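You operate a simulated robot arm through the tools that you are given. There is no shell and no other tool.

Carry out the task below with a simulated robot arm. There is one attempt and no reset: what you move stays moved.

JOB
Pack the gold tin and grey box in the blue case, fit its lid and slide it to the rail.
Fine: both are in the narrow table drawer; shut it. Where these are worked on the way, their far stop is far enough and under half their travel is too little: narrow table drawer.

It is judged by the outcome, as a careful person would: the job done as asked, and still so three seconds after it is handed in. It fails if anything else is knocked over, pushed out of place, dropped, spilled or broken. Lids that push on must go on centred and level and be pressed home; caps that screw on are set level and turned clockwise until they are tight.

ROBOT AND FRAMES
A 6-joint arm with a two-finger gripper, fixed in place. Base frame: the origin is on the floor under the middle of its stand, x ahead of it, y to its left, z up; the work surface is at about z = 76. Units: cm, degrees, N and s.
It reaches about 141.7 cm from its shoulder. Its first joint turns from -166.0 to 166.0 degrees. Payload 3.43 kg.
Tool frame: the origin (TCP) lies between the finger pads and is the grasp point; the fingertips stand 2 cm ahead of it; z points along the fingers, y is the line along which they close. The gripper opens to 19 cm; its body begins 24.8 cm behind the TCP.
Orientation is that of the tool frame in the base frame, as a unit quaternion [w, x, y, z]. With the fingers straight down and closing along the base's y, the tool's x points along the base's -x, its y along +y and its z along -z.

CONTROLS
- The arm moves only by the tool arm_command. Its argument "deltas" is a list of rows, each an object of numbers (a shift or turn left out is 0, a gripper value left out holds the last): "tx", "ty", "tz": the shift along the tool's x, y, z in m; "rx", "ry", "rz": the turn, a rotation vector about the tool's x, y, z in degrees; "grip": the closure, from 0 (fully open) to 1 (shut). In form: [{"tx": .., "ty": .., "tz": .., "rx": .., "ry": .., "rz": .., "grip": ..}, ...]. A call has 1 to 20 rows; each row shifts and turns the commanded pose from where the row before left it, along the tool's axes as they then stand. A row lasts 0.2 s, in which the tool goes at most 5 cm and 8.6 degrees; a call with a longer step from one row to the next is refused whole, and so is a gripper value outside its range. A pose out of reach is approached as far as the arm can. The call stops where the force on the tool passes 50 N (or 10 N more than at its start, if that is more) or the arm is blocked; 0.2 s more then pass. The fingers move at their own pace (about 15.3 cm/s each) and stop on an object; they squeeze with about 38 N. The grip force told is the motor's: it shows also when the fingers shut on nothing. Time passes only in rows, and 0.2 s behind the last, so rows that do not move let the fingers close. The reply holds the time, the measured pose of the TCP, the force on the tool along the base axes, the opening and the grip force, in the units named above and with some noise, with the torque about the TCP (base axes, N m) and any sound that the robot's microphone picked up.
- Cameras (640 x 400 px; columns grow to the right, rows downward): "scene" is fixed at [22.03, -50.14, 148.45]; the picture's right is [0.14, -0.99, 0.00], its down [-0.77, -0.11, -0.62] and it looks along [0.62, 0.09, -0.78] (base axes); focal length 266 px, centre (320, 200). "wrist" rides on the gripper at [7.1, -0.8, -28.8] in the tool frame; the picture's right is [0.12, 0.99, 0.00], its down [-0.96, 0.12, -0.25] and it looks along [-0.25, 0.03, 0.97] (tool axes); focal length 261 px, centre (320, 200). There is no depth. A picture from a camera that has moved, and an enlarged one, comes with that camera's place and axes in the base frame and with its lens.
- camera(camera): a new picture of that camera. The clock stands still meanwhile.
- raise_lower(by): moves the trunk up (or, below 0, down) by that many cm; the arm rides with it, the base frame stays. It gives what a move gives, with no picture.
- close_up(camera, box): a new picture of the part [left, top, right, bottom] of that camera's present view, enlarged. The clock stands still meanwhile.
- finish_job(): hands the job in; it is judged then, once.

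Places have to be worked out from the pictures, the camera data and where the tool is seen. Open the gripper and draw the arm clear of the work before you hand the job in, unless the task says otherwise.

The tools are called after "Emit:" as a command line: name --argument value ..., lists and objects as JSON in quotes. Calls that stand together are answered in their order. arm_command: Moves the arm, as the interface text tells. Its arguments: {"type":"object","properties":{"deltas":{"type":"array","items":{"type":"object","properties":{"tx":{"type":"number"},"ty":{"type":"number"},"tz":{"type":"number"},"rx":{"type":"number"},"ry":{"type":"number"},"rz":{"type":"number"},"grip":{"type":"number"}}}}},"required":["deltas"]} The other tools are called the same way: raise_lower (by) moves the trunk up or down; camera (camera) takes a picture; close_up (camera, box) takes an enlarged picture of a part of a camera's view; finish_job () hands the job in.

At the start:

```text
clock: 0.0
ee_pos: [79.61, -24.45, 112.01]
tcp_rot: [-0.001, 0.0, 1.0, -0.001]
ft_force: [0.1, 0.9, 0.2]
torque: [0.02, -0.01, -0.02]
gripper_width: 19.0
finger_force: 0.0
trunk travel left (down, up): [-20.0, 24.0]
```

scene: 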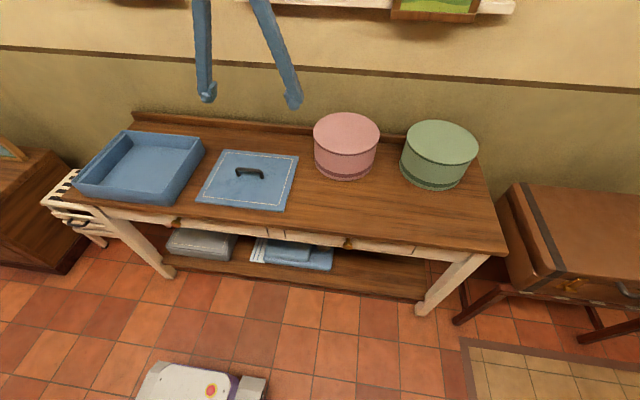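
wrist: 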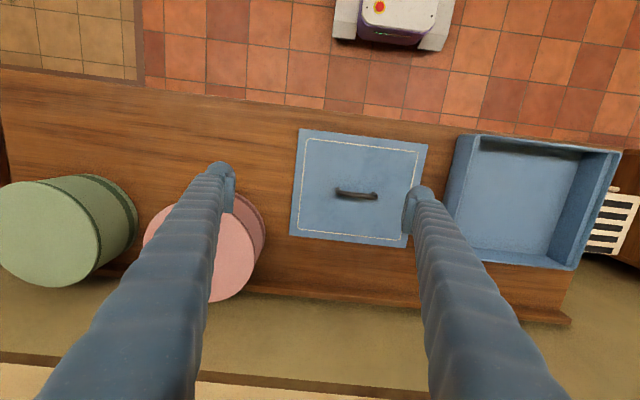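

I'll begin by looking closely at the table front and the objects, to find the drawers and the case.

Emit:
close_up --camera "scene" --box '[40, 100, 320, 290]'

Emit:
close_up --camera "scene" --box '[280, 100, 520, 300]'

Emit:
close_up --camera "wrist" --box '[240, 80, 640, 340]'

```text
2.11 times, centred on (180, 195) of scene
camera zoom: at [22.03, -50.14, 148.45], right [0.14, -0.99, 0.0], down [-0.77, -0.11, -0.62], along [0.62, 0.09, -0.78], focal length 560 px, centre (615, 210)
```

zoom: 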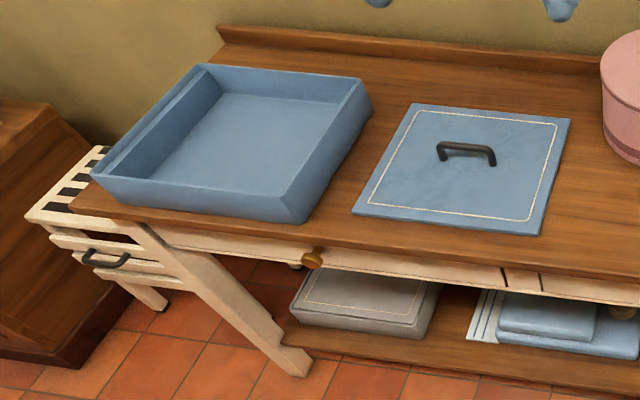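

```text
2.00 times, centred on (400, 200) of scene
camera zoom: at [22.03, -50.14, 148.45], right [0.14, -0.99, 0.0], down [-0.77, -0.11, -0.62], along [0.62, 0.09, -0.78], focal length 532 px, centre (160, 200)
```

zoom: 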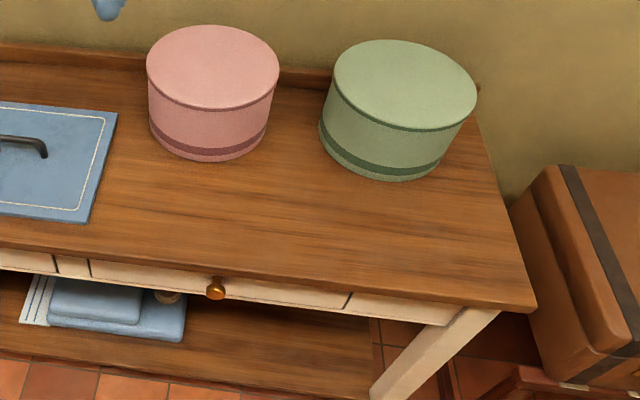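

```text
1.54 times, centred on (440, 210) of wrist
camera zoom: at [72.5, -25.41, 140.63], right [-0.12, 0.99, 0.0], down [0.96, 0.12, 0.25], along [0.24, 0.03, -0.97], focal length 401 px, centre (135, 185)
```

zoom: 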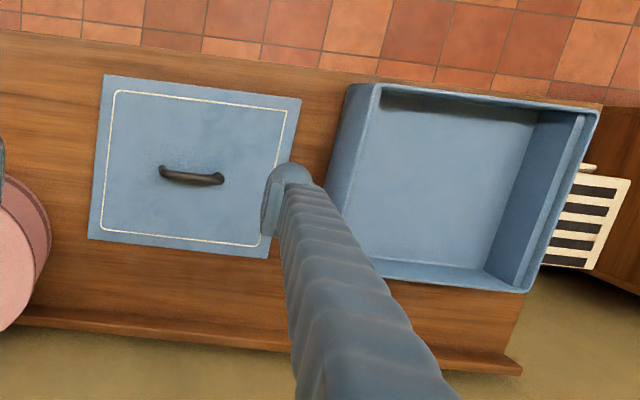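

Table top spans roughly x 68–115, y −100 to 48, with two drawers: left one (knob y≈8, about 66 wide) and right one (knob y≈−53, about 43 wide), so the right is the narrow one. I move the gripper back over the front of the right drawer to look at the knob.

Emit:
arm_command --deltas '[{"tx": 0.0346, "ty": -0.0285, "tz": 0.004}, {"tx": 0.0346, "ty": -0.0285, "tz": 0.004}, {"tx": 0.0346, "ty": -0.0285, "tz": 0.004}, {"tx": 0.0346, "ty": -0.0285, "tz": 0.004}, {"tx": 0.0346, "ty": -0.0285, "tz": 0.004}, {"tx": 0.0346, "ty": -0.0285, "tz": 0.004}, {"tx": 0.0346, "ty": -0.0285, "tz": 0.004}, {"tx": 0.0346, "ty": -0.0285, "tz": 0.004}, {"tx": 0.0346, "ty": -0.0285, "tz": 0.004}, {"tx": 0.0346, "ty": -0.0285, "tz": 0.004}]'

Emit:
camera --camera "wrist"

Emit:
camera --camera "scene"

```text
clock: 2.2
ee_pos: [44.73, -52.96, 107.89]
tcp_rot: [-0.001, 0.0, 1.0, 0.0]
ft_force: [-0.7, 0.3, 0.8]
torque: [-0.01, -0.06, 0.01]
gripper_width: 19.02
finger_force: 0.1
trunk travel left (down, up): [-20.0, 24.0]
```

```text
taken
camera wrist: at [37.63, -53.88, 136.57], right [-0.12, 0.99, 0.0], down [0.96, 0.12, 0.25], along [0.25, 0.03, -0.97], focal length 261 px, centre (320, 200)
```

wrist: 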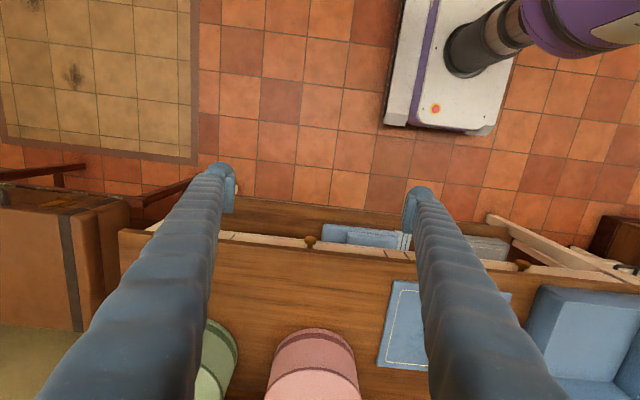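

```text
taken
```

scene: 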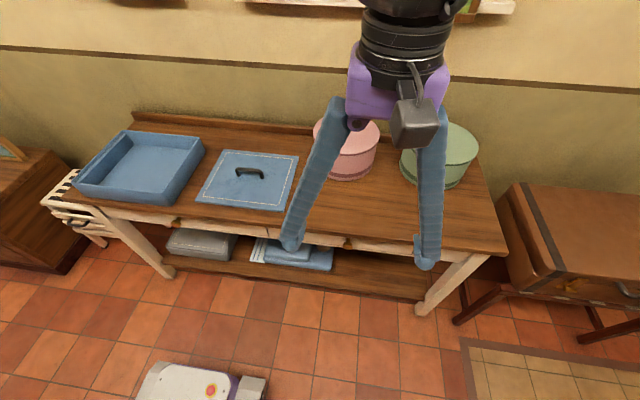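

The narrow drawer's knob appears at about (311,242) in the wrist view. I enlarge it to pin its place and how it stands to the table edge.

Emit:
close_up --camera "wrist" --box '[220, 200, 420, 300]'

Emit:
close_up --camera "scene" --box '[290, 210, 430, 280]'

```text
3.20 times, centred on (320, 250) of wrist
camera zoom: at [37.63, -53.88, 136.57], right [-0.12, 0.99, 0.0], down [0.96, 0.12, 0.25], along [0.25, 0.03, -0.97], focal length 834 px, centre (320, 40)
```

zoom: 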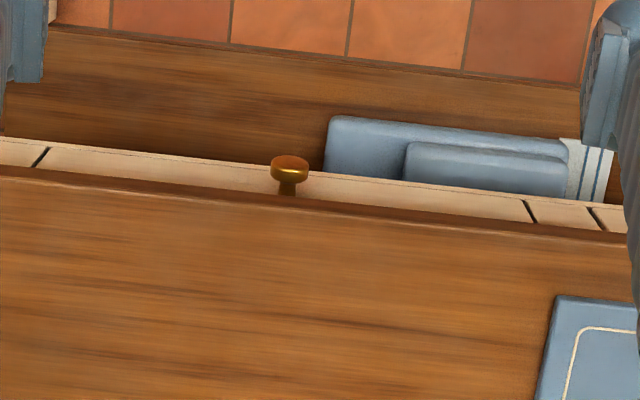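

```text
4.57 times, centred on (360, 245) of scene
camera zoom: at [22.03, -50.14, 148.45], right [0.14, -0.99, 0.0], down [-0.77, -0.11, -0.62], along [0.62, 0.09, -0.78], focal length 1217 px, centre (137, -6)
```

zoom: 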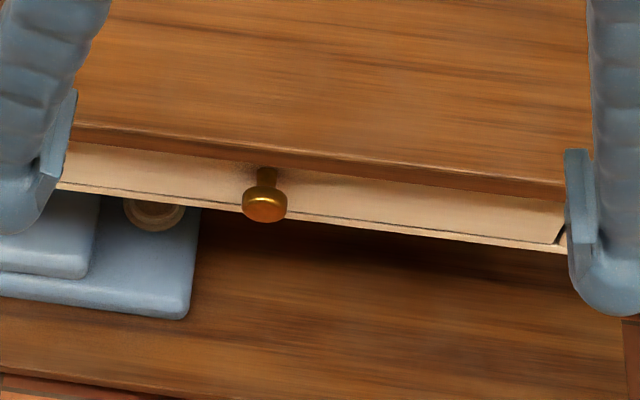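

Triangulated from both cameras, the knob head is at about (65.8, −53.0, 71.0), ~3 cm wide, just in front of the table edge. I tilt the gripper 45° forward and bring it short of the knob with the fingers partly closed.

Emit:
arm_command --deltas '[{"ry": -7.5, "grip": 0.55}, {"ry": -7.5}, {"ry": -7.5}, {"ry": -7.5}, {"ry": -7.5}, {"ry": -7.5}, {"tx": 0.016, "tz": 0.0442}, {"tx": 0.016, "tz": 0.0442}, {"tx": 0.016, "tz": 0.0442}, {"tx": 0.016, "tz": 0.0442}, {"tx": 0.016, "tz": 0.0442}, {"tx": 0.016, "tz": 0.0442}, {"tx": 0.016, "tz": 0.0442}]'

Emit:
camera --camera "wrist"

Emit:
camera --camera "scene"

```text
clock: 5.0
ee_pos: [58.9, -53.29, 78.57]
tcp_rot: [0.383, 0.0, 0.924, 0.0]
ft_force: [-0.4, 0.2, -0.8]
torque: [0.01, 0.02, -0.01]
gripper_width: 8.57
finger_force: 0.0
trunk travel left (down, up): [-20.0, 24.0]
```

```text
taken
camera wrist: at [33.52, -54.1, 93.83], right [-0.08, 0.99, -0.08], down [0.51, 0.12, 0.85], along [0.86, 0.03, -0.51], focal length 261 px, centre (320, 200)
```

wrist: 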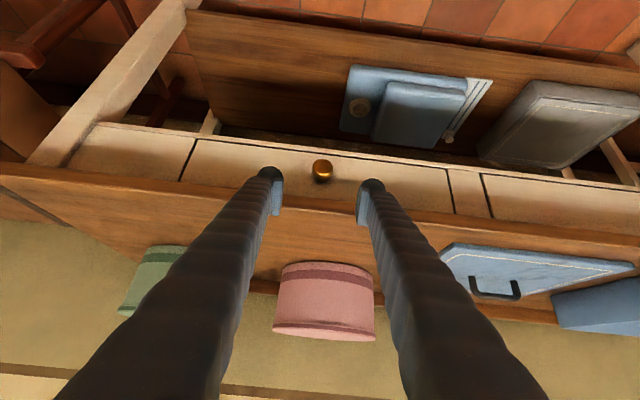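

```text
taken
```

scene: 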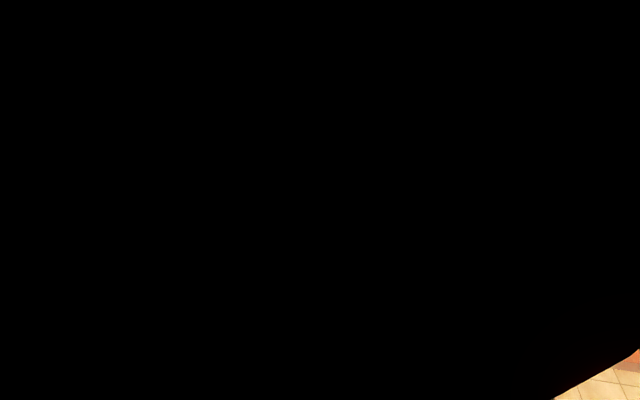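

The scene camera is now covered by the arm, but the wrist view shows the knob between the fingers. I enlarge it to check the knob's height.

Emit:
close_up --camera "wrist" --box '[250, 130, 400, 230]'

```text
4.00 times, centred on (325, 180) of wrist
camera zoom: at [33.52, -54.1, 93.83], right [-0.08, 0.99, -0.08], down [0.51, 0.12, 0.85], along [0.86, 0.03, -0.51], focal length 1043 px, centre (300, 280)
```

zoom: 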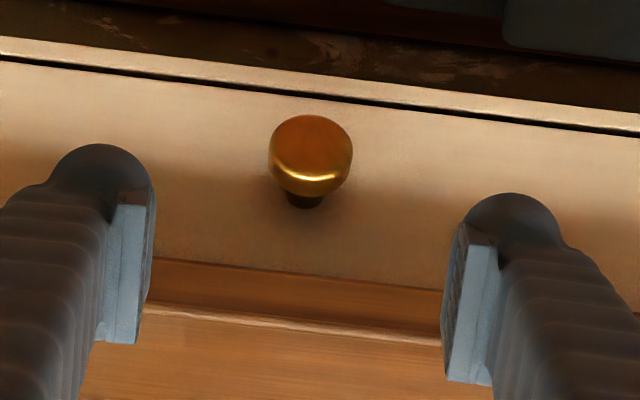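

Combining the steep and tilted wrist views gives the knob at about (66.9, −53.1, 68.6), with the table edge at x≈66.3, z 74–76. I advance along the fingers to about 3 cm short of it and check.

Emit:
arm_command --deltas '[{"tx": 0.0046, "ty": 0.0006, "tz": 0.03}, {"tx": 0.0046, "ty": 0.0006, "tz": 0.03}, {"tx": 0.0046, "ty": 0.0006, "tz": 0.03}, {}]'

Emit:
close_up --camera "wrist" --box '[240, 110, 400, 210]'

```text
clock: 6.0
ee_pos: [64.24, -52.97, 71.09]
tcp_rot: [0.381, 0.001, 0.925, 0.003]
ft_force: [-0.1, 0.9, 0.0]
torque: [0.01, -0.02, -0.05]
gripper_width: 8.56
finger_force: 0.1
trunk travel left (down, up): [-20.0, 24.0]
```

```text
4.00 times, centred on (320, 160) of wrist
camera zoom: at [38.92, -53.94, 86.42], right [-0.09, 0.99, -0.08], down [0.51, 0.11, 0.85], along [0.86, 0.03, -0.51], focal length 1043 px, centre (320, 360)
```

zoom: 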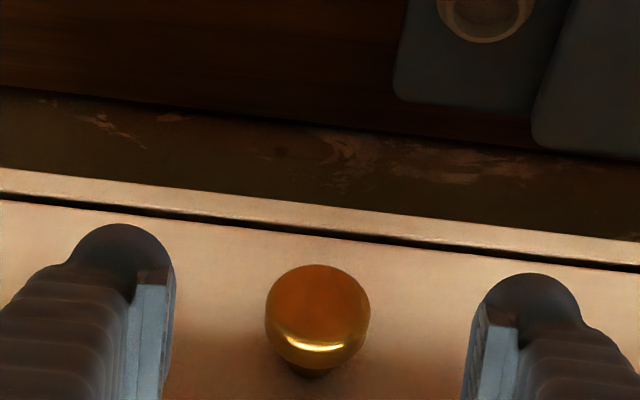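

The knob is centred between the pads at about (66.9, −53.15, 68.4). I go the last 3 cm and close on it.

Emit:
arm_command --deltas '[{"tz": 0.015}, {"tz": 0.015}, {}, {"grip": 1.0}, {}, {}, {}]'

Emit:
close_up --camera "wrist" --box '[240, 110, 400, 210]'

```text
clock: 7.6
ee_pos: [66.37, -53.0, 68.98]
tcp_rot: [0.381, 0.0, 0.925, 0.001]
ft_force: [-0.3, -12.5, -2.4]
torque: [-0.14, 0.03, -0.12]
gripper_width: 3.04
finger_force: 44.9
trunk travel left (down, up): [-20.0, 24.0]
```

```text
4.00 times, centred on (320, 160) of wrist
camera zoom: at [40.97, -53.93, 84.23], right [-0.08, 0.99, -0.08], down [0.51, 0.11, 0.85], along [0.86, 0.03, -0.51], focal length 1043 px, centre (320, 360)
```

zoom: 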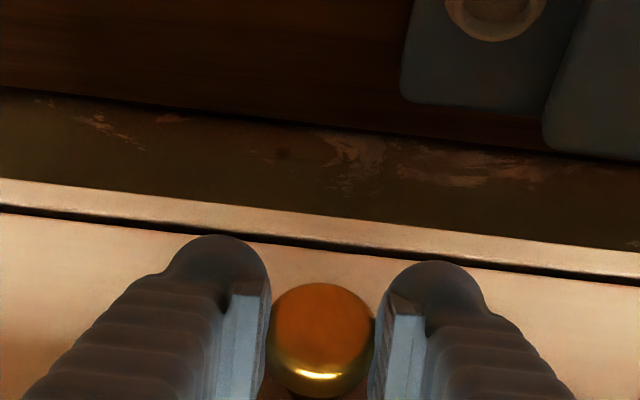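

The knob is held at 3.0 cm. I shift 1 mm to ease the sideways force and pull gently toward −x.

Emit:
arm_command --deltas '[{"ty": -0.001}, {"tx": 0.0071, "tz": -0.0071}, {"tx": 0.0106, "tz": -0.0106}, {"tx": 0.0106, "tz": -0.0106}, {}]'

Emit:
close_up --camera "wrist" --box '[240, 110, 400, 210]'

```text
clock: 8.9
ee_pos: [62.86, -52.95, 68.97]
tcp_rot: [0.379, -0.002, 0.925, 0.01]
ft_force: [-0.4, 2.5, -2.8]
torque: [0.22, -0.9, 0.07]
gripper_width: 3.07
finger_force: 45.3
out of reach, approached as far as the arm can: row 3, 4
trunk travel left (down, up): [-20.0, 24.0]
stopped in row 5: the force on the tool passed its limit at 52 N (the readings are from after the stop); the commanded pose is now the measured one
```

```text
4.00 times, centred on (320, 160) of wrist
camera zoom: at [37.56, -54.5, 84.43], right [-0.1, 0.99, -0.07], down [0.51, 0.11, 0.85], along [0.85, 0.05, -0.52], focal length 1043 px, centre (320, 360)
```

zoom: 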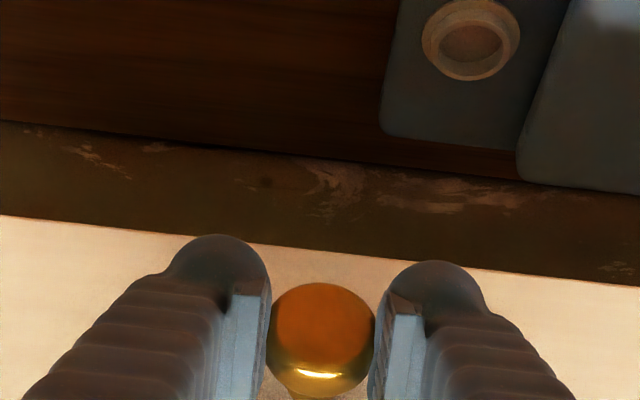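

The drawer slides (opened about 3.5 cm) but the arm ran out of reach in this low tilted pose. I release the knob and rise clear so that I can change the trunk height.

Emit:
arm_command --deltas '[{"grip": 0.55}, {}, {}, {"tx": -0.0212, "tz": -0.0212}, {"tx": -0.0283, "tz": -0.0283}, {"tx": -0.0283, "tz": -0.0283}, {"tx": -0.0283, "tz": -0.0283}, {"tx": -0.0283, "tz": -0.0283}, {"tx": -0.0283, "tz": -0.0283}, {"tx": -0.0283, "tz": -0.0283}]'

Emit:
camera --camera "wrist"

```text
clock: 11.1
ee_pos: [62.87, -53.53, 95.9]
tcp_rot: [0.379, -0.002, 0.925, 0.01]
ft_force: [-0.7, -0.9, 0.0]
torque: [-0.02, -0.01, 0.02]
gripper_width: 8.54
finger_force: 0.1
trunk travel left (down, up): [-20.0, 24.0]
```

```text
taken
camera wrist: at [37.64, -55.0, 111.44], right [-0.1, 0.99, -0.07], down [0.51, 0.11, 0.85], along [0.85, 0.05, -0.52], focal length 261 px, centre (320, 200)
```

wrist: 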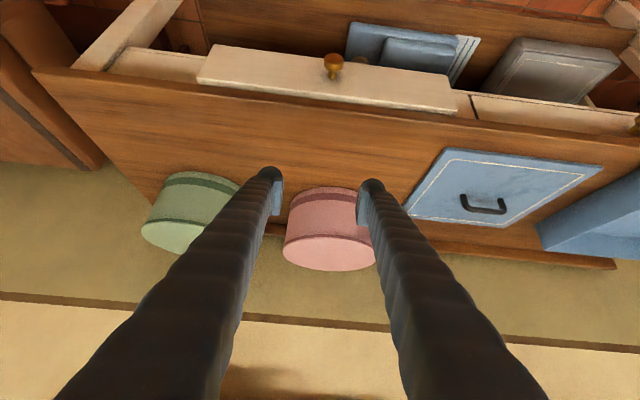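

The drawer front now stands proud of the table. I draw back 12 cm in free air, then lower the trunk so the arm works higher relative to its shoulder.

Emit:
arm_command --deltas '[{"tx": 0.0212, "tz": -0.0212}, {"tx": 0.0212, "tz": -0.0212}, {"tx": 0.0212, "tz": -0.0212}, {"tx": 0.0212, "tz": -0.0212}]'

Emit:
raise_lower --by -18

```text
clock: 12.1
ee_pos: [50.95, -53.75, 96.02]
tcp_rot: [0.378, -0.001, 0.926, 0.01]
ft_force: [0.7, -0.8, 0.6]
torque: [0.0, -0.03, -0.05]
gripper_width: 8.55
finger_force: 0.0
trunk travel left (down, up): [-20.0, 24.0]
```

```text
clock: 14.1
ee_pos: [51.14, -53.68, 78.01]
tcp_rot: [0.379, -0.001, 0.925, 0.009]
ft_force: [0.7, -0.6, 0.7]
torque: [0.0, -0.02, 0.01]
gripper_width: 8.54
finger_force: 0.2
trunk travel left (down, up): [-2.0, 42.0]
```

Trunk is down 18 cm. I test in free air in front of the drawer whether the whole pull path (z≈69, x 51→36) can be reached.

Emit:
arm_command --deltas '[{"tx": 0.0212, "tz": 0.0212}, {"tx": 0.0212, "tz": 0.0212}, {"tx": 0.0212, "tz": 0.0212}, {"tx": 0.0212, "tz": -0.0212}, {"tx": 0.0212, "tz": -0.0212}, {"tx": 0.0212, "tz": -0.0212}, {"tx": 0.0212, "tz": -0.0212}, {"tx": 0.0212, "tz": -0.0212}]'

```text
clock: 15.9
ee_pos: [36.02, -53.74, 69.18]
tcp_rot: [0.379, -0.002, 0.925, 0.009]
ft_force: [-0.2, -0.5, 0.0]
torque: [0.0, 0.02, 0.0]
gripper_width: 8.55
finger_force: 0.0
trunk travel left (down, up): [-2.0, 42.0]
```

The whole path is reachable. I level out the small twist, go forward so the open fingers straddle the knob (now at x≈63.4), and check before closing.

Emit:
arm_command --deltas '[{"rx": 1.0, "ry": -0.4, "rz": -0.2}, {"tx": -0.0268, "ty": 0.0009, "tz": 0.0272}, {"tx": -0.0268, "ty": 0.0009, "tz": 0.0272}, {"tx": -0.0268, "ty": 0.0009, "tz": 0.0272}, {"tx": -0.0268, "ty": 0.0009, "tz": 0.0272}, {"tx": -0.0268, "ty": 0.0009, "tz": 0.0272}, {"tx": -0.0268, "ty": 0.0009, "tz": 0.0272}, {}]'

Emit:
close_up --camera "wrist" --box '[240, 110, 400, 210]'

```text
clock: 17.7
ee_pos: [59.2, -53.08, 69.1]
tcp_rot: [0.382, 0.0, 0.924, 0.001]
ft_force: [0.0, 0.6, 0.1]
torque: [0.0, 0.01, -0.05]
gripper_width: 8.56
finger_force: 0.1
trunk travel left (down, up): [-2.0, 42.0]
```

```text
4.00 times, centred on (320, 160) of wrist
camera zoom: at [33.73, -54.07, 84.33], right [-0.09, 0.99, -0.08], down [0.51, 0.11, 0.85], along [0.86, 0.03, -0.51], focal length 1043 px, centre (320, 360)
```

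zoom: 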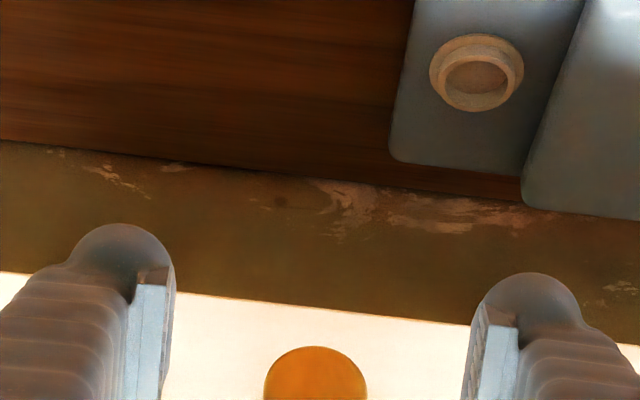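

The knob is centred, a few cm ahead. I advance 3.7 cm, close, and pull slowly about 6 cm.

Emit:
arm_command --deltas '[{"tx": -0.0131, "tz": 0.0131}, {"tx": -0.0131, "tz": 0.0131}, {}, {"grip": 1.0}, {}, {}, {"ty": -0.0005}, {"tx": 0.0071, "tz": -0.0071}, {"tx": 0.0106, "tz": -0.0106}, {"tx": 0.0106, "tz": -0.0106}, {"tx": 0.0106, "tz": -0.0106}, {}]'

Emit:
camera --camera "wrist"

```text
clock: 20.3
ee_pos: [57.16, -52.98, 69.02]
tcp_rot: [0.382, 0.0, 0.924, 0.001]
ft_force: [0.3, 44.0, 8.5]
torque: [0.49, -0.05, 0.3]
gripper_width: 2.97
finger_force: 44.6
trunk travel left (down, up): [-2.0, 42.0]
```

```text
taken
camera wrist: at [31.74, -54.03, 84.34], right [-0.09, 0.99, -0.08], down [0.51, 0.12, 0.85], along [0.86, 0.03, -0.51], focal length 261 px, centre (320, 200)
```

wrist: 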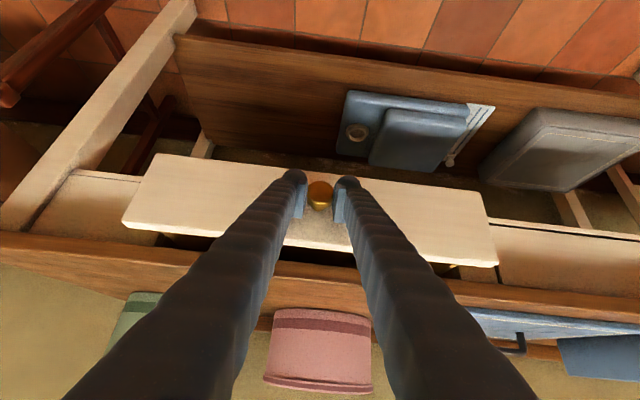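

The drawer follows well (open ≈9.5 cm). The sideways load is 44 N, so I shift 1.3 mm to +y to relieve it and keep pulling.

Emit:
arm_command --deltas '[{"ty": 0.0013}, {"tx": 0.0106, "tz": -0.0106}, {"tx": 0.0106, "tz": -0.0106}, {"tx": 0.0106, "tz": -0.0106}, {"tx": 0.0106, "tz": -0.0106}, {}]'

```text
clock: 21.7
ee_pos: [51.09, -53.06, 68.96]
tcp_rot: [0.382, -0.002, 0.924, 0.001]
ft_force: [0.7, 36.2, 13.3]
torque: [0.45, -0.1, 0.29]
gripper_width: 2.99
finger_force: 45.2
trunk travel left (down, up): [-2.0, 42.0]
```

Still moving freely; sideways load 36 N remains, so I ease a little more and continue.

Emit:
arm_command --deltas '[{"ty": 0.0015}, {}, {"tx": 0.0106, "tz": -0.0106}, {"tx": 0.0106, "tz": -0.0106}, {}]'

Emit:
camera --camera "wrist"

```text
clock: 22.9
ee_pos: [48.1, -53.0, 69.05]
tcp_rot: [0.382, 0.0, 0.924, 0.0]
ft_force: [-0.4, 23.3, 5.2]
torque: [0.25, 0.05, 0.14]
gripper_width: 2.95
finger_force: 45.2
trunk travel left (down, up): [-2.0, 42.0]
```

```text
taken
camera wrist: at [22.71, -53.93, 84.35], right [-0.09, 0.99, -0.08], down [0.51, 0.12, 0.85], along [0.86, 0.03, -0.51], focal length 261 px, centre (320, 200)
```

wrist: 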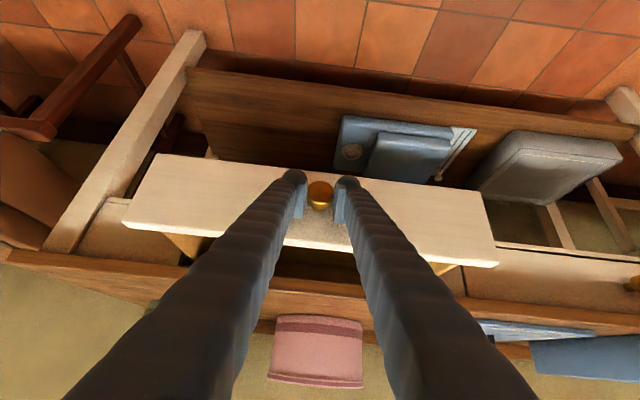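

Opened about 18 cm. I keep pulling in small steps to find the far stop.

Emit:
arm_command --deltas '[{"ty": 0.001}, {"tx": 0.0106, "tz": -0.0106}, {"tx": 0.0106, "tz": -0.0106}, {"tx": 0.0106, "tz": -0.0106}, {"tx": 0.0106, "tz": -0.0106}, {}]'

```text
clock: 24.3
ee_pos: [42.07, -53.02, 69.06]
tcp_rot: [0.382, 0.0, 0.924, 0.0]
ft_force: [0.3, -4.1, 7.3]
torque: [-0.02, 0.1, -0.06]
gripper_width: 2.93
finger_force: 45.0
trunk travel left (down, up): [-2.0, 42.0]
```

Opened about 24 cm with little side load. I continue pulling.

Emit:
arm_command --deltas '[{"tx": 0.0106, "tz": -0.0106}, {"tx": 0.0106, "tz": -0.0106}, {"tx": 0.0106, "tz": -0.0106}, {"tx": 0.0106, "tz": -0.0106}, {}]'

Emit:
camera --camera "wrist"

```text
clock: 25.5
ee_pos: [36.25, -52.88, 69.09]
tcp_rot: [0.382, -0.001, 0.924, 0.0]
ft_force: [28.0, -11.8, 17.5]
torque: [-0.11, -0.39, -0.1]
gripper_width: 2.61
finger_force: 45.5
trunk travel left (down, up): [-2.0, 42.0]
```

```text
taken
camera wrist: at [10.89, -53.93, 84.4], right [-0.09, 0.99, -0.08], down [0.5, 0.12, 0.86], along [0.86, 0.03, -0.51], focal length 261 px, centre (320, 200)
```

wrist: 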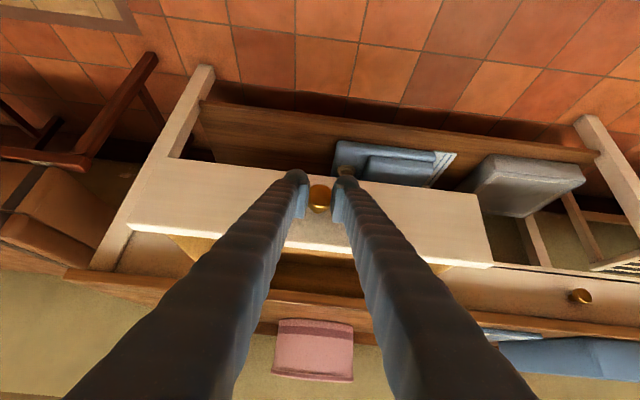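

A firm stop is felt (28 N, knob beginning to slip): the drawer is at its far stop, ≈30 cm open. I ease off, release the knob and rise straight up.

Emit:
arm_command --deltas '[{"tx": -0.003, "tz": 0.003}, {"grip": 0.55}, {}, {}, {"tx": -0.0212, "tz": -0.0212}, {"tx": -0.0283, "tz": -0.0283}, {"tx": -0.0283, "tz": -0.0283}, {"tx": -0.0283, "tz": -0.0283}, {"tx": -0.0283, "tz": -0.0283}, {"tx": -0.0283, "tz": -0.0283}, {"tx": -0.0283, "tz": -0.0283}, {"tx": -0.0283, "tz": -0.0283}]'

Emit:
camera --camera "wrist"

Emit:
camera --camera "scene"

```text
clock: 28.1
ee_pos: [36.61, -53.08, 99.96]
tcp_rot: [0.382, -0.001, 0.924, 0.002]
ft_force: [-0.2, -0.8, 0.2]
torque: [0.07, 0.0, 0.07]
gripper_width: 8.54
finger_force: 0.0
trunk travel left (down, up): [-2.0, 42.0]
```

```text
taken
camera wrist: at [11.22, -54.05, 115.25], right [-0.09, 0.99, -0.08], down [0.51, 0.11, 0.85], along [0.86, 0.03, -0.51], focal length 261 px, centre (320, 200)
```

wrist: 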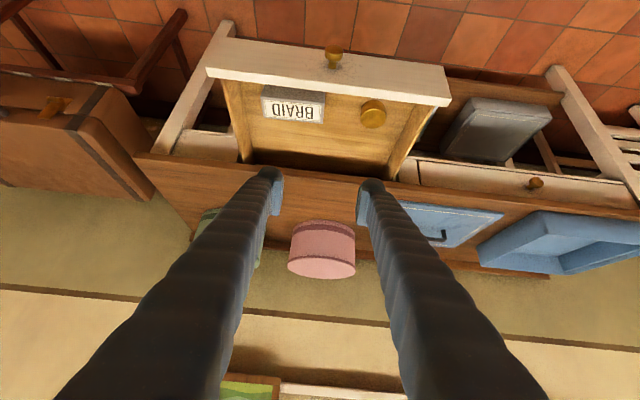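

```text
taken
```

scene: 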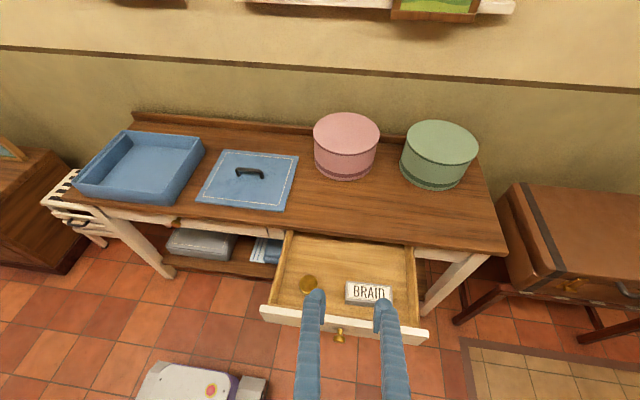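

The open drawer holds a small round gold tin and a grey box labelled BRAID. I enlarge both views to locate them.

Emit:
close_up --camera "scene" --box '[250, 220, 450, 350]'

Emit:
close_up --camera "wrist" --box '[200, 30, 460, 190]'

```text
3.08 times, centred on (350, 285) of scene
camera zoom: at [22.03, -50.14, 148.45], right [0.14, -0.99, 0.0], down [-0.77, -0.11, -0.62], along [0.62, 0.09, -0.78], focal length 819 px, centre (228, -62)
```

zoom: 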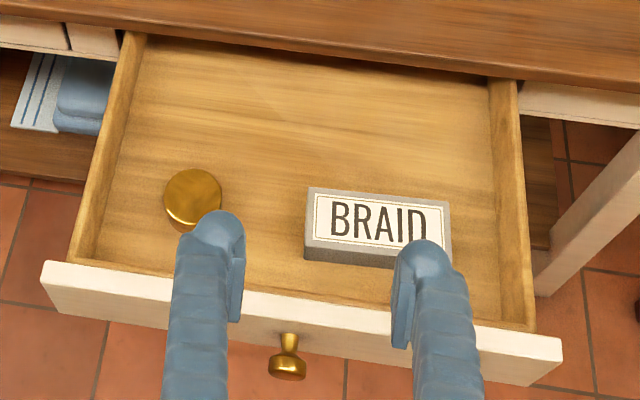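

```text
2.46 times, centred on (330, 110) of wrist
camera zoom: at [11.22, -54.05, 115.25], right [-0.09, 0.99, -0.08], down [0.51, 0.11, 0.85], along [0.86, 0.03, -0.51], focal length 642 px, centre (295, 422)
```

zoom: 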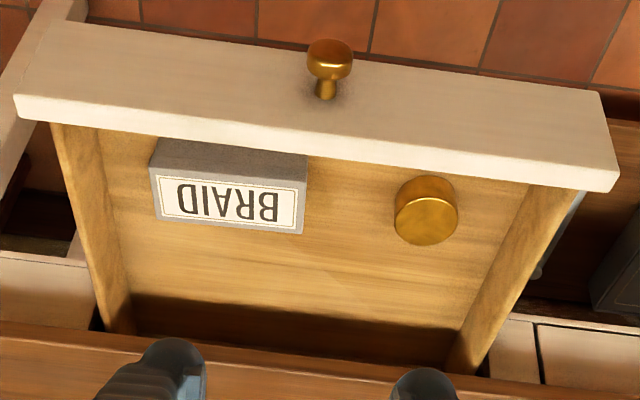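

The tin's top is near (54, −42, 65), about 6 cm across; the box lies near y≈−60. I turn the gripper straight down over the drawer for a closer look.

Emit:
arm_command --deltas '[{"ry": 7.5, "grip": 0}, {"ry": 7.5}, {"ry": 7.5}, {"ry": 7.5}, {"ry": 7.5}, {"ry": 7.5}, {"tx": -0.0335, "ty": 0.015, "tz": 0.0125}, {"tx": -0.0335, "ty": 0.015, "tz": 0.0125}, {"tx": -0.0335, "ty": 0.015, "tz": 0.0125}, {"tx": -0.0335, "ty": 0.015, "tz": 0.0125}, {}]'

Emit:
camera --camera "wrist"

Emit:
camera --camera "scene"

```text
clock: 30.5
ee_pos: [50.06, -46.94, 95.04]
tcp_rot: [-0.001, 0.0, 1.0, 0.0]
ft_force: [0.3, -0.4, -1.1]
torque: [-0.02, 0.06, 0.0]
gripper_width: 19.0
finger_force: 0.1
trunk travel left (down, up): [-2.0, 42.0]
```

```text
taken
camera wrist: at [43.05, -47.94, 123.65], right [-0.12, 0.99, 0.0], down [0.96, 0.12, 0.25], along [0.24, 0.03, -0.97], focal length 261 px, centre (320, 200)
```

wrist: 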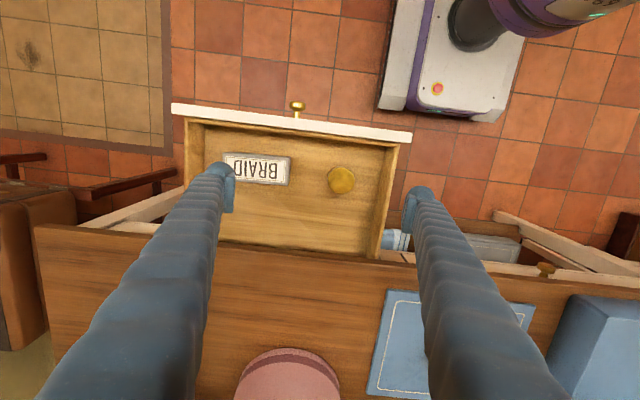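

```text
taken
```

scene: 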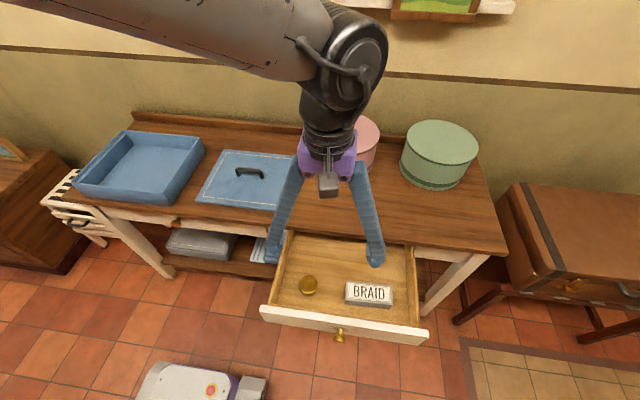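

Emit:
close_up --camera "wrist" --box '[160, 90, 420, 260]'

Emit:
close_up --camera "scene" --box '[250, 220, 450, 350]'

```text
2.35 times, centred on (290, 175) of wrist
camera zoom: at [43.05, -47.94, 123.65], right [-0.12, 0.99, 0.0], down [0.96, 0.12, 0.25], along [0.24, 0.03, -0.97], focal length 613 px, centre (391, 259)
```

zoom: 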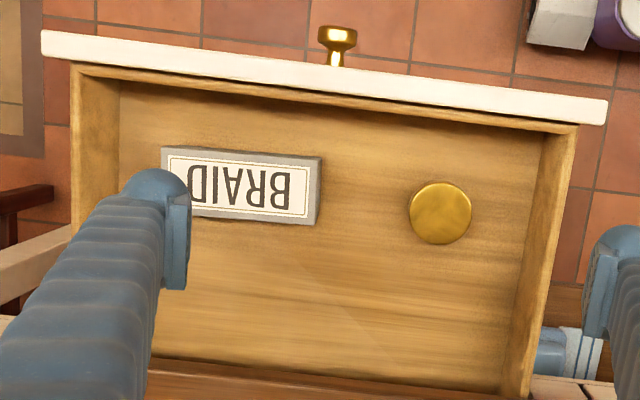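

```text
3.08 times, centred on (350, 285) of scene
camera zoom: at [22.03, -50.14, 148.45], right [0.14, -0.99, 0.0], down [-0.77, -0.11, -0.62], along [0.62, 0.09, -0.78], focal length 819 px, centre (228, -62)
```

zoom: 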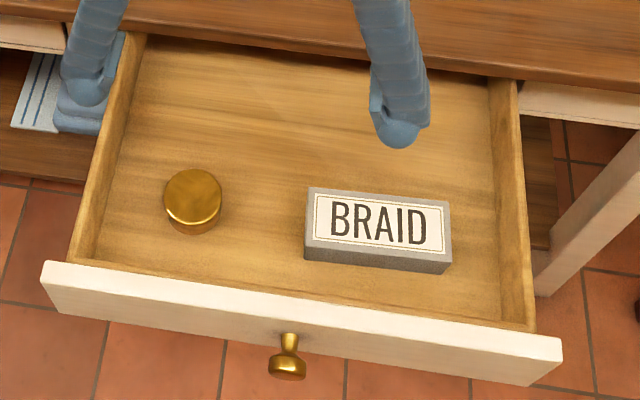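

I judge the tin's top centre near (52.6, −42.2, 66±2). I narrow the fingers to 10 cm and go lower above it for a better fix.

Emit:
arm_command --deltas '[{"tx": -0.0062, "ty": 0.0118, "tz": 0.0375, "grip": 0.47}, {"tx": -0.0062, "ty": 0.0118, "tz": 0.0375}, {"tx": -0.0062, "ty": 0.0118, "tz": 0.0375}, {"tx": -0.0062, "ty": 0.0118, "tz": 0.0375}, {}]'

Emit:
camera --camera "wrist"

Emit:
close_up --camera "scene" --box '[250, 210, 450, 350]'

```text
clock: 31.7
ee_pos: [52.48, -42.23, 79.91]
tcp_rot: [0.0, -0.001, 1.0, 0.0]
ft_force: [0.8, 0.5, -0.3]
torque: [0.0, 0.08, 0.02]
gripper_width: 10.06
finger_force: 0.0
trunk travel left (down, up): [-2.0, 42.0]
```

```text
taken
camera wrist: at [45.54, -43.17, 108.6], right [-0.12, 0.99, 0.0], down [0.96, 0.12, 0.25], along [0.24, 0.03, -0.97], focal length 261 px, centre (320, 200)
```

wrist: 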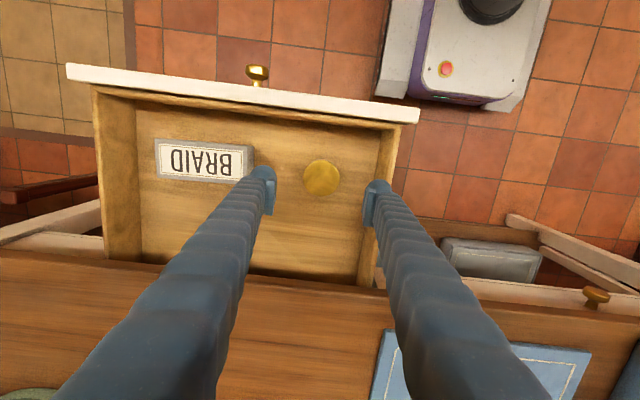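

```text
2.86 times, centred on (350, 280) of scene
camera zoom: at [22.03, -50.14, 148.45], right [0.14, -0.99, 0.0], down [-0.77, -0.11, -0.62], along [0.62, 0.09, -0.78], focal length 760 px, centre (234, -29)
```

zoom: 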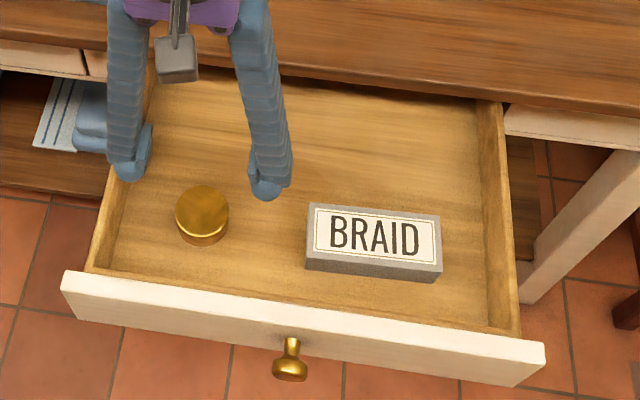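

The tin seems about 6 cm wide and 3–4 cm high, the box about 14×5 and 5–6 high. I back up a bit and take a tilted view for a solid height reading.

Emit:
arm_command --deltas '[{"tz": -0.03, "ty": -0.015, "grip": 0.0}, {"ry": -8, "tz": -0.02}, {"ry": -8, "tx": 0.02}, {"ry": -8, "tx": 0.02}, {"ry": -8, "tx": 0.02}, {}]'

Emit:
camera --camera "wrist"

Emit:
close_up --camera "wrist" --box '[160, 60, 460, 240]'

```text
clock: 33.1
ee_pos: [46.61, -43.84, 83.31]
tcp_rot: [0.275, 0.0, 0.961, 0.001]
ft_force: [0.2, 0.3, -0.3]
torque: [0.1, -0.09, 0.04]
gripper_width: 19.03
finger_force: 0.0
trunk travel left (down, up): [-2.0, 42.0]
```

```text
taken
camera wrist: at [25.33, -44.77, 104.02], right [-0.1, 0.99, -0.06], down [0.69, 0.11, 0.72], along [0.72, 0.03, -0.69], focal length 261 px, centre (320, 200)
```

wrist: 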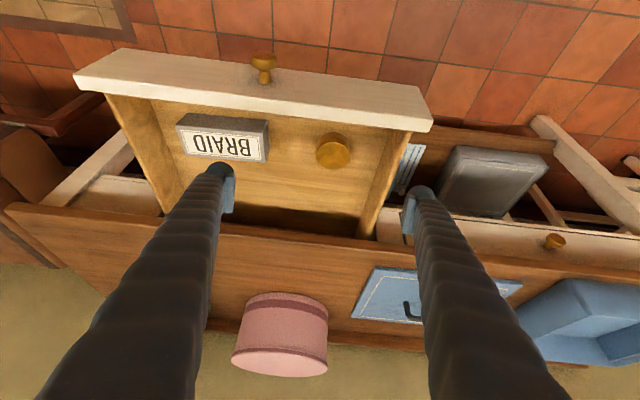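

```text
2.13 times, centred on (310, 150) of wrist
camera zoom: at [25.33, -44.77, 104.02], right [-0.1, 0.99, -0.06], down [0.69, 0.11, 0.72], along [0.72, 0.03, -0.69], focal length 556 px, centre (341, 307)
```

zoom: 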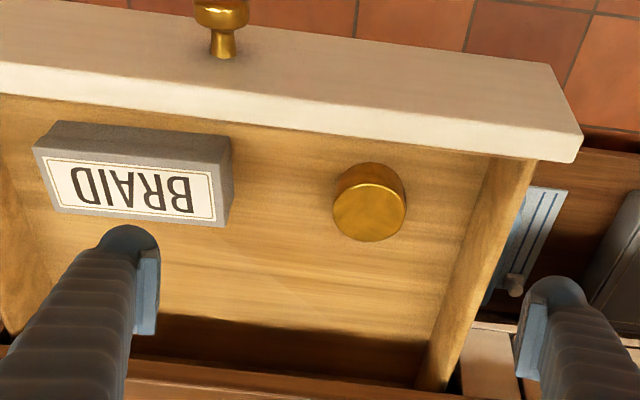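

Tilted and vertical views agree: tin top centre (52.4, −42.1, 67.2), ~5.8 wide, 3 high; box top centre (51.8, −60.5, 68.8), ~14.4×5×4.6, long side along y; drawer floor z≈64.2. I go vertical over the tin with a 9 cm opening and descend to just above it.

Emit:
arm_command --deltas '[{"ry": 8, "grip": 0.53}, {"ry": 8}, {"ry": 8}, {"ry": 8}, {"tx": -0.029, "ty": 0.0087, "tz": 0.015}, {"tx": -0.029, "ty": 0.0087, "tz": 0.018}, {"tz": 0.03}, {"tz": 0.03}, {}]'

Emit:
camera --camera "wrist"

Emit:
close_up --camera "scene" --box '[230, 200, 430, 350]'

```text
clock: 35.1
ee_pos: [52.71, -41.96, 74.02]
tcp_rot: [0.0, -0.001, 1.0, 0.002]
ft_force: [0.8, 0.0, -0.8]
torque: [0.06, 0.05, -0.01]
gripper_width: 8.92
finger_force: 0.0
trunk travel left (down, up): [-2.0, 42.0]
```

```text
taken
camera wrist: at [45.69, -42.86, 102.69], right [-0.12, 0.99, 0.0], down [0.96, 0.12, 0.25], along [0.24, 0.03, -0.97], focal length 261 px, centre (320, 200)
```

wrist: 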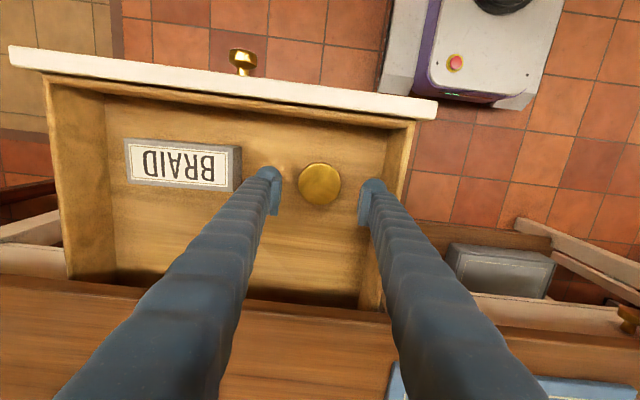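

```text
2.67 times, centred on (330, 275) of scene
camera zoom: at [22.03, -50.14, 148.45], right [0.14, -0.99, 0.0], down [-0.77, -0.11, -0.62], along [0.62, 0.09, -0.78], focal length 710 px, centre (293, 0)
```

zoom: 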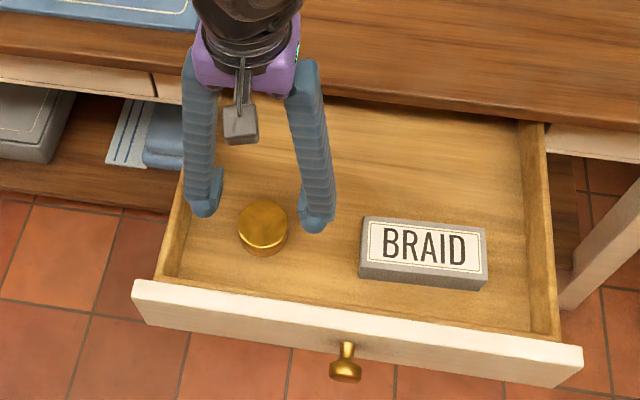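

The tin reads at (52.4, −42.05), right between the fingers. I correct 3 mm, lower 7 cm, and close on it.

Emit:
arm_command --deltas '[{"tx": 0.003, "ty": -0.001, "tz": 0.02}, {"tz": 0.02}, {"tz": 0.02}, {"tz": 0.01}, {}, {"grip": 1.0}, {}, {}, {}]'

Emit:
close_up --camera "wrist" --box '[220, 120, 420, 245]'

```text
clock: 37.1
ee_pos: [52.12, -42.03, 67.14]
tcp_rot: [0.0, 0.0, 1.0, 0.001]
ft_force: [-0.3, 0.1, -1.0]
torque: [-0.02, -0.03, -0.03]
gripper_width: 5.83
finger_force: 37.5
trunk travel left (down, up): [-2.0, 42.0]
```

```text
3.20 times, centred on (320, 182) of wrist
camera zoom: at [45.11, -42.94, 95.8], right [-0.12, 0.99, 0.0], down [0.96, 0.12, 0.25], along [0.24, 0.03, -0.97], focal length 834 px, centre (320, 256)
```

zoom: 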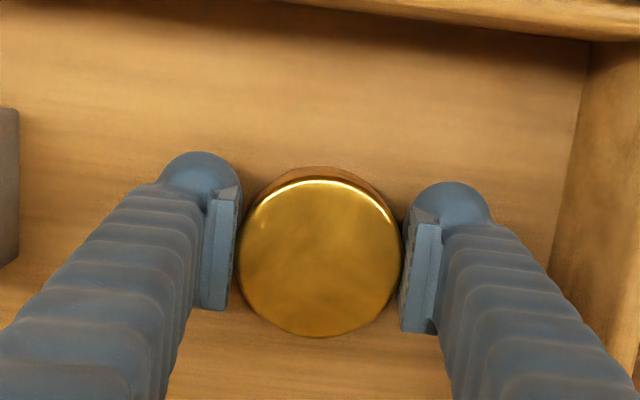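

The tin is held at 5.8 cm. I lift it straight out of the drawer and carry it high towards the case.

Emit:
arm_command --deltas '[{"tz": -0.01}, {"tz": -0.02}, {"tz": -0.04}, {"tz": -0.045}, {"tz": -0.045}, {"tz": -0.045}, {"tz": -0.045}, {"tz": -0.045}, {}]'

Emit:
camera --camera "wrist"

```text
clock: 39.1
ee_pos: [52.17, -42.07, 96.63]
tcp_rot: [-0.002, -0.001, 1.0, 0.001]
ft_force: [0.2, 0.1, 0.9]
torque: [-0.03, -0.06, 0.03]
gripper_width: 0.0
finger_force: 34.2
trunk travel left (down, up): [-2.0, 42.0]
```

```text
taken
camera wrist: at [45.11, -43.05, 125.29], right [-0.12, 0.99, 0.0], down [0.96, 0.12, 0.25], along [0.24, 0.03, -0.97], focal length 261 px, centre (320, 200)
```

wrist: 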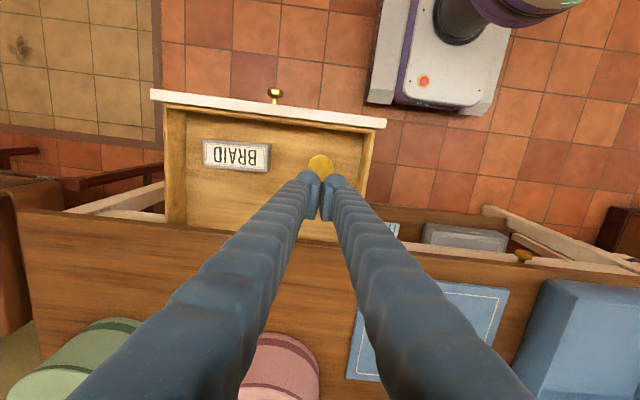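

The tin slipped from the fingers early and is still in its place in the drawer; I gripped too near its top. I check how it stands before a lower grip.

Emit:
close_up --camera "wrist" --box '[260, 120, 400, 210]'

Emit:
close_up --camera "scene" --box '[250, 220, 430, 350]'

```text
4.44 times, centred on (330, 165) of wrist
camera zoom: at [45.11, -43.05, 125.29], right [-0.12, 0.99, 0.0], down [0.96, 0.12, 0.25], along [0.24, 0.03, -0.97], focal length 1158 px, centre (276, 356)
```

zoom: 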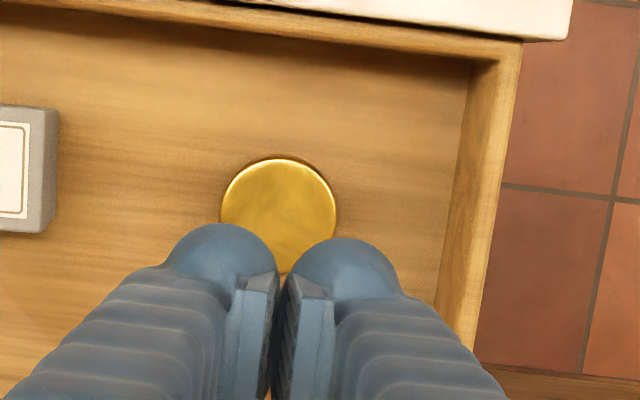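

```text
3.08 times, centred on (340, 285) of scene
camera zoom: at [22.03, -50.14, 148.45], right [0.14, -0.99, 0.0], down [-0.77, -0.11, -0.62], along [0.62, 0.09, -0.78], focal length 819 px, centre (258, -62)
```

zoom: 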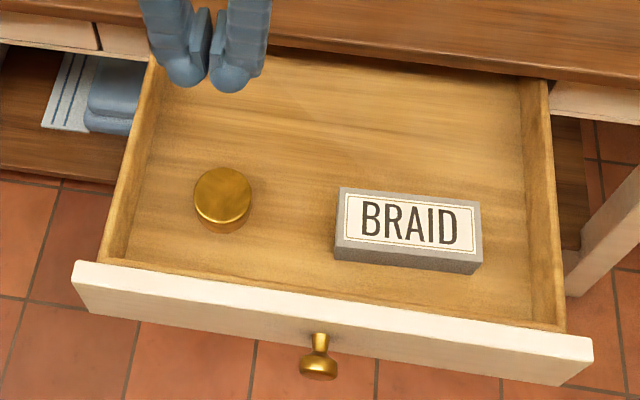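

The tin stands upright and undisturbed. I reopen to 9 cm and go down again, this time in small steps to a lower grip, watching the force for the drawer floor.

Emit:
arm_command --deltas '[{"grip": 0.53}, {}, {"tz": 0.045}, {"tz": 0.045}, {"tz": 0.045}, {"tz": 0.045}, {"tz": 0.045}, {"tz": 0.045}, {"tz": 0.02}, {"tz": 0.005}, {}]'

Emit:
close_up --camera "wrist" --box '[220, 120, 420, 245]'

Emit:
close_up --camera "scene" --box '[260, 240, 380, 320]'

```text
clock: 41.5
ee_pos: [52.25, -42.04, 67.06]
tcp_rot: [-0.001, -0.001, 1.0, 0.001]
ft_force: [-0.1, 1.1, 0.6]
torque: [0.0, 0.02, -0.01]
gripper_width: 8.94
finger_force: 0.1
trunk travel left (down, up): [-2.0, 42.0]
```

```text
3.20 times, centred on (320, 182) of wrist
camera zoom: at [45.19, -43.04, 95.69], right [-0.12, 0.99, 0.0], down [0.96, 0.12, 0.25], along [0.24, 0.03, -0.97], focal length 834 px, centre (320, 256)
```

zoom: 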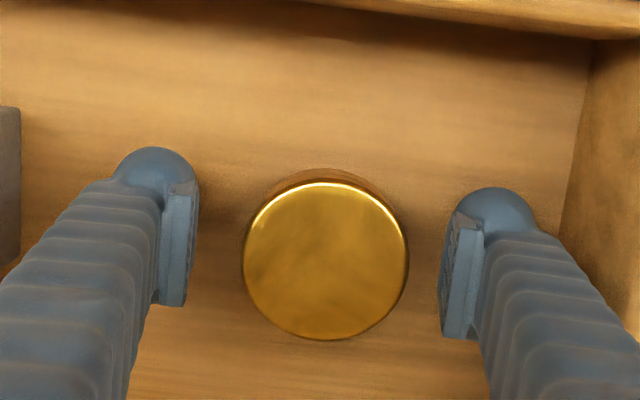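

```text
5.00 times, centred on (320, 280) of scene
camera zoom: at [22.03, -50.14, 148.45], right [0.14, -0.99, 0.0], down [-0.77, -0.11, -0.62], along [0.62, 0.09, -0.78], focal length 1331 px, centre (320, -200)
```

zoom: 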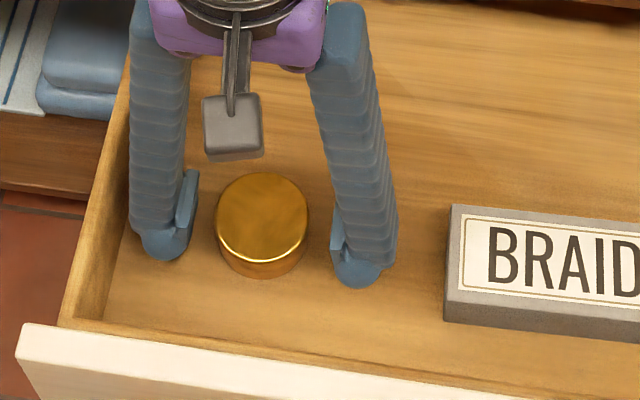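

The scene view shows the flat pads ended only about 0.6 cm below the tin's rim, so the grip was shallow. I lower in 1 mm steps toward the drawer floor, watching the force.

Emit:
arm_command --deltas '[{"ty": -0.0015, "tz": 0.001}, {"tz": 0.001}, {"tz": 0.001}, {"tz": 0.001}, {"tz": 0.001}, {"tz": 0.001}, {}]'

```text
clock: 43.1
ee_pos: [52.31, -42.24, 66.44]
tcp_rot: [-0.001, -0.001, 1.0, 0.001]
ft_force: [0.3, 0.5, -0.3]
torque: [0.02, -0.01, 0.01]
gripper_width: 8.91
finger_force: 0.1
trunk travel left (down, up): [-2.0, 42.0]
```

No contact yet at TCP z=66.4. I re-centre on the tin (y≈−42.0) and lower further in 1 mm steps.

Emit:
arm_command --deltas '[{"ty": 0.0025, "tz": 0.001}, {"tz": 0.001}, {"tz": 0.001}, {"tz": 0.001}, {"tz": 0.001}, {"tz": 0.001}, {}]'

```text
clock: 44.7
ee_pos: [52.35, -41.95, 66.11]
tcp_rot: [-0.001, -0.001, 1.0, 0.001]
ft_force: [0.1, 3.4, 27.8]
torque: [0.25, 0.01, -0.02]
gripper_width: 8.92
finger_force: 0.2
trunk travel left (down, up): [-2.0, 42.0]
```

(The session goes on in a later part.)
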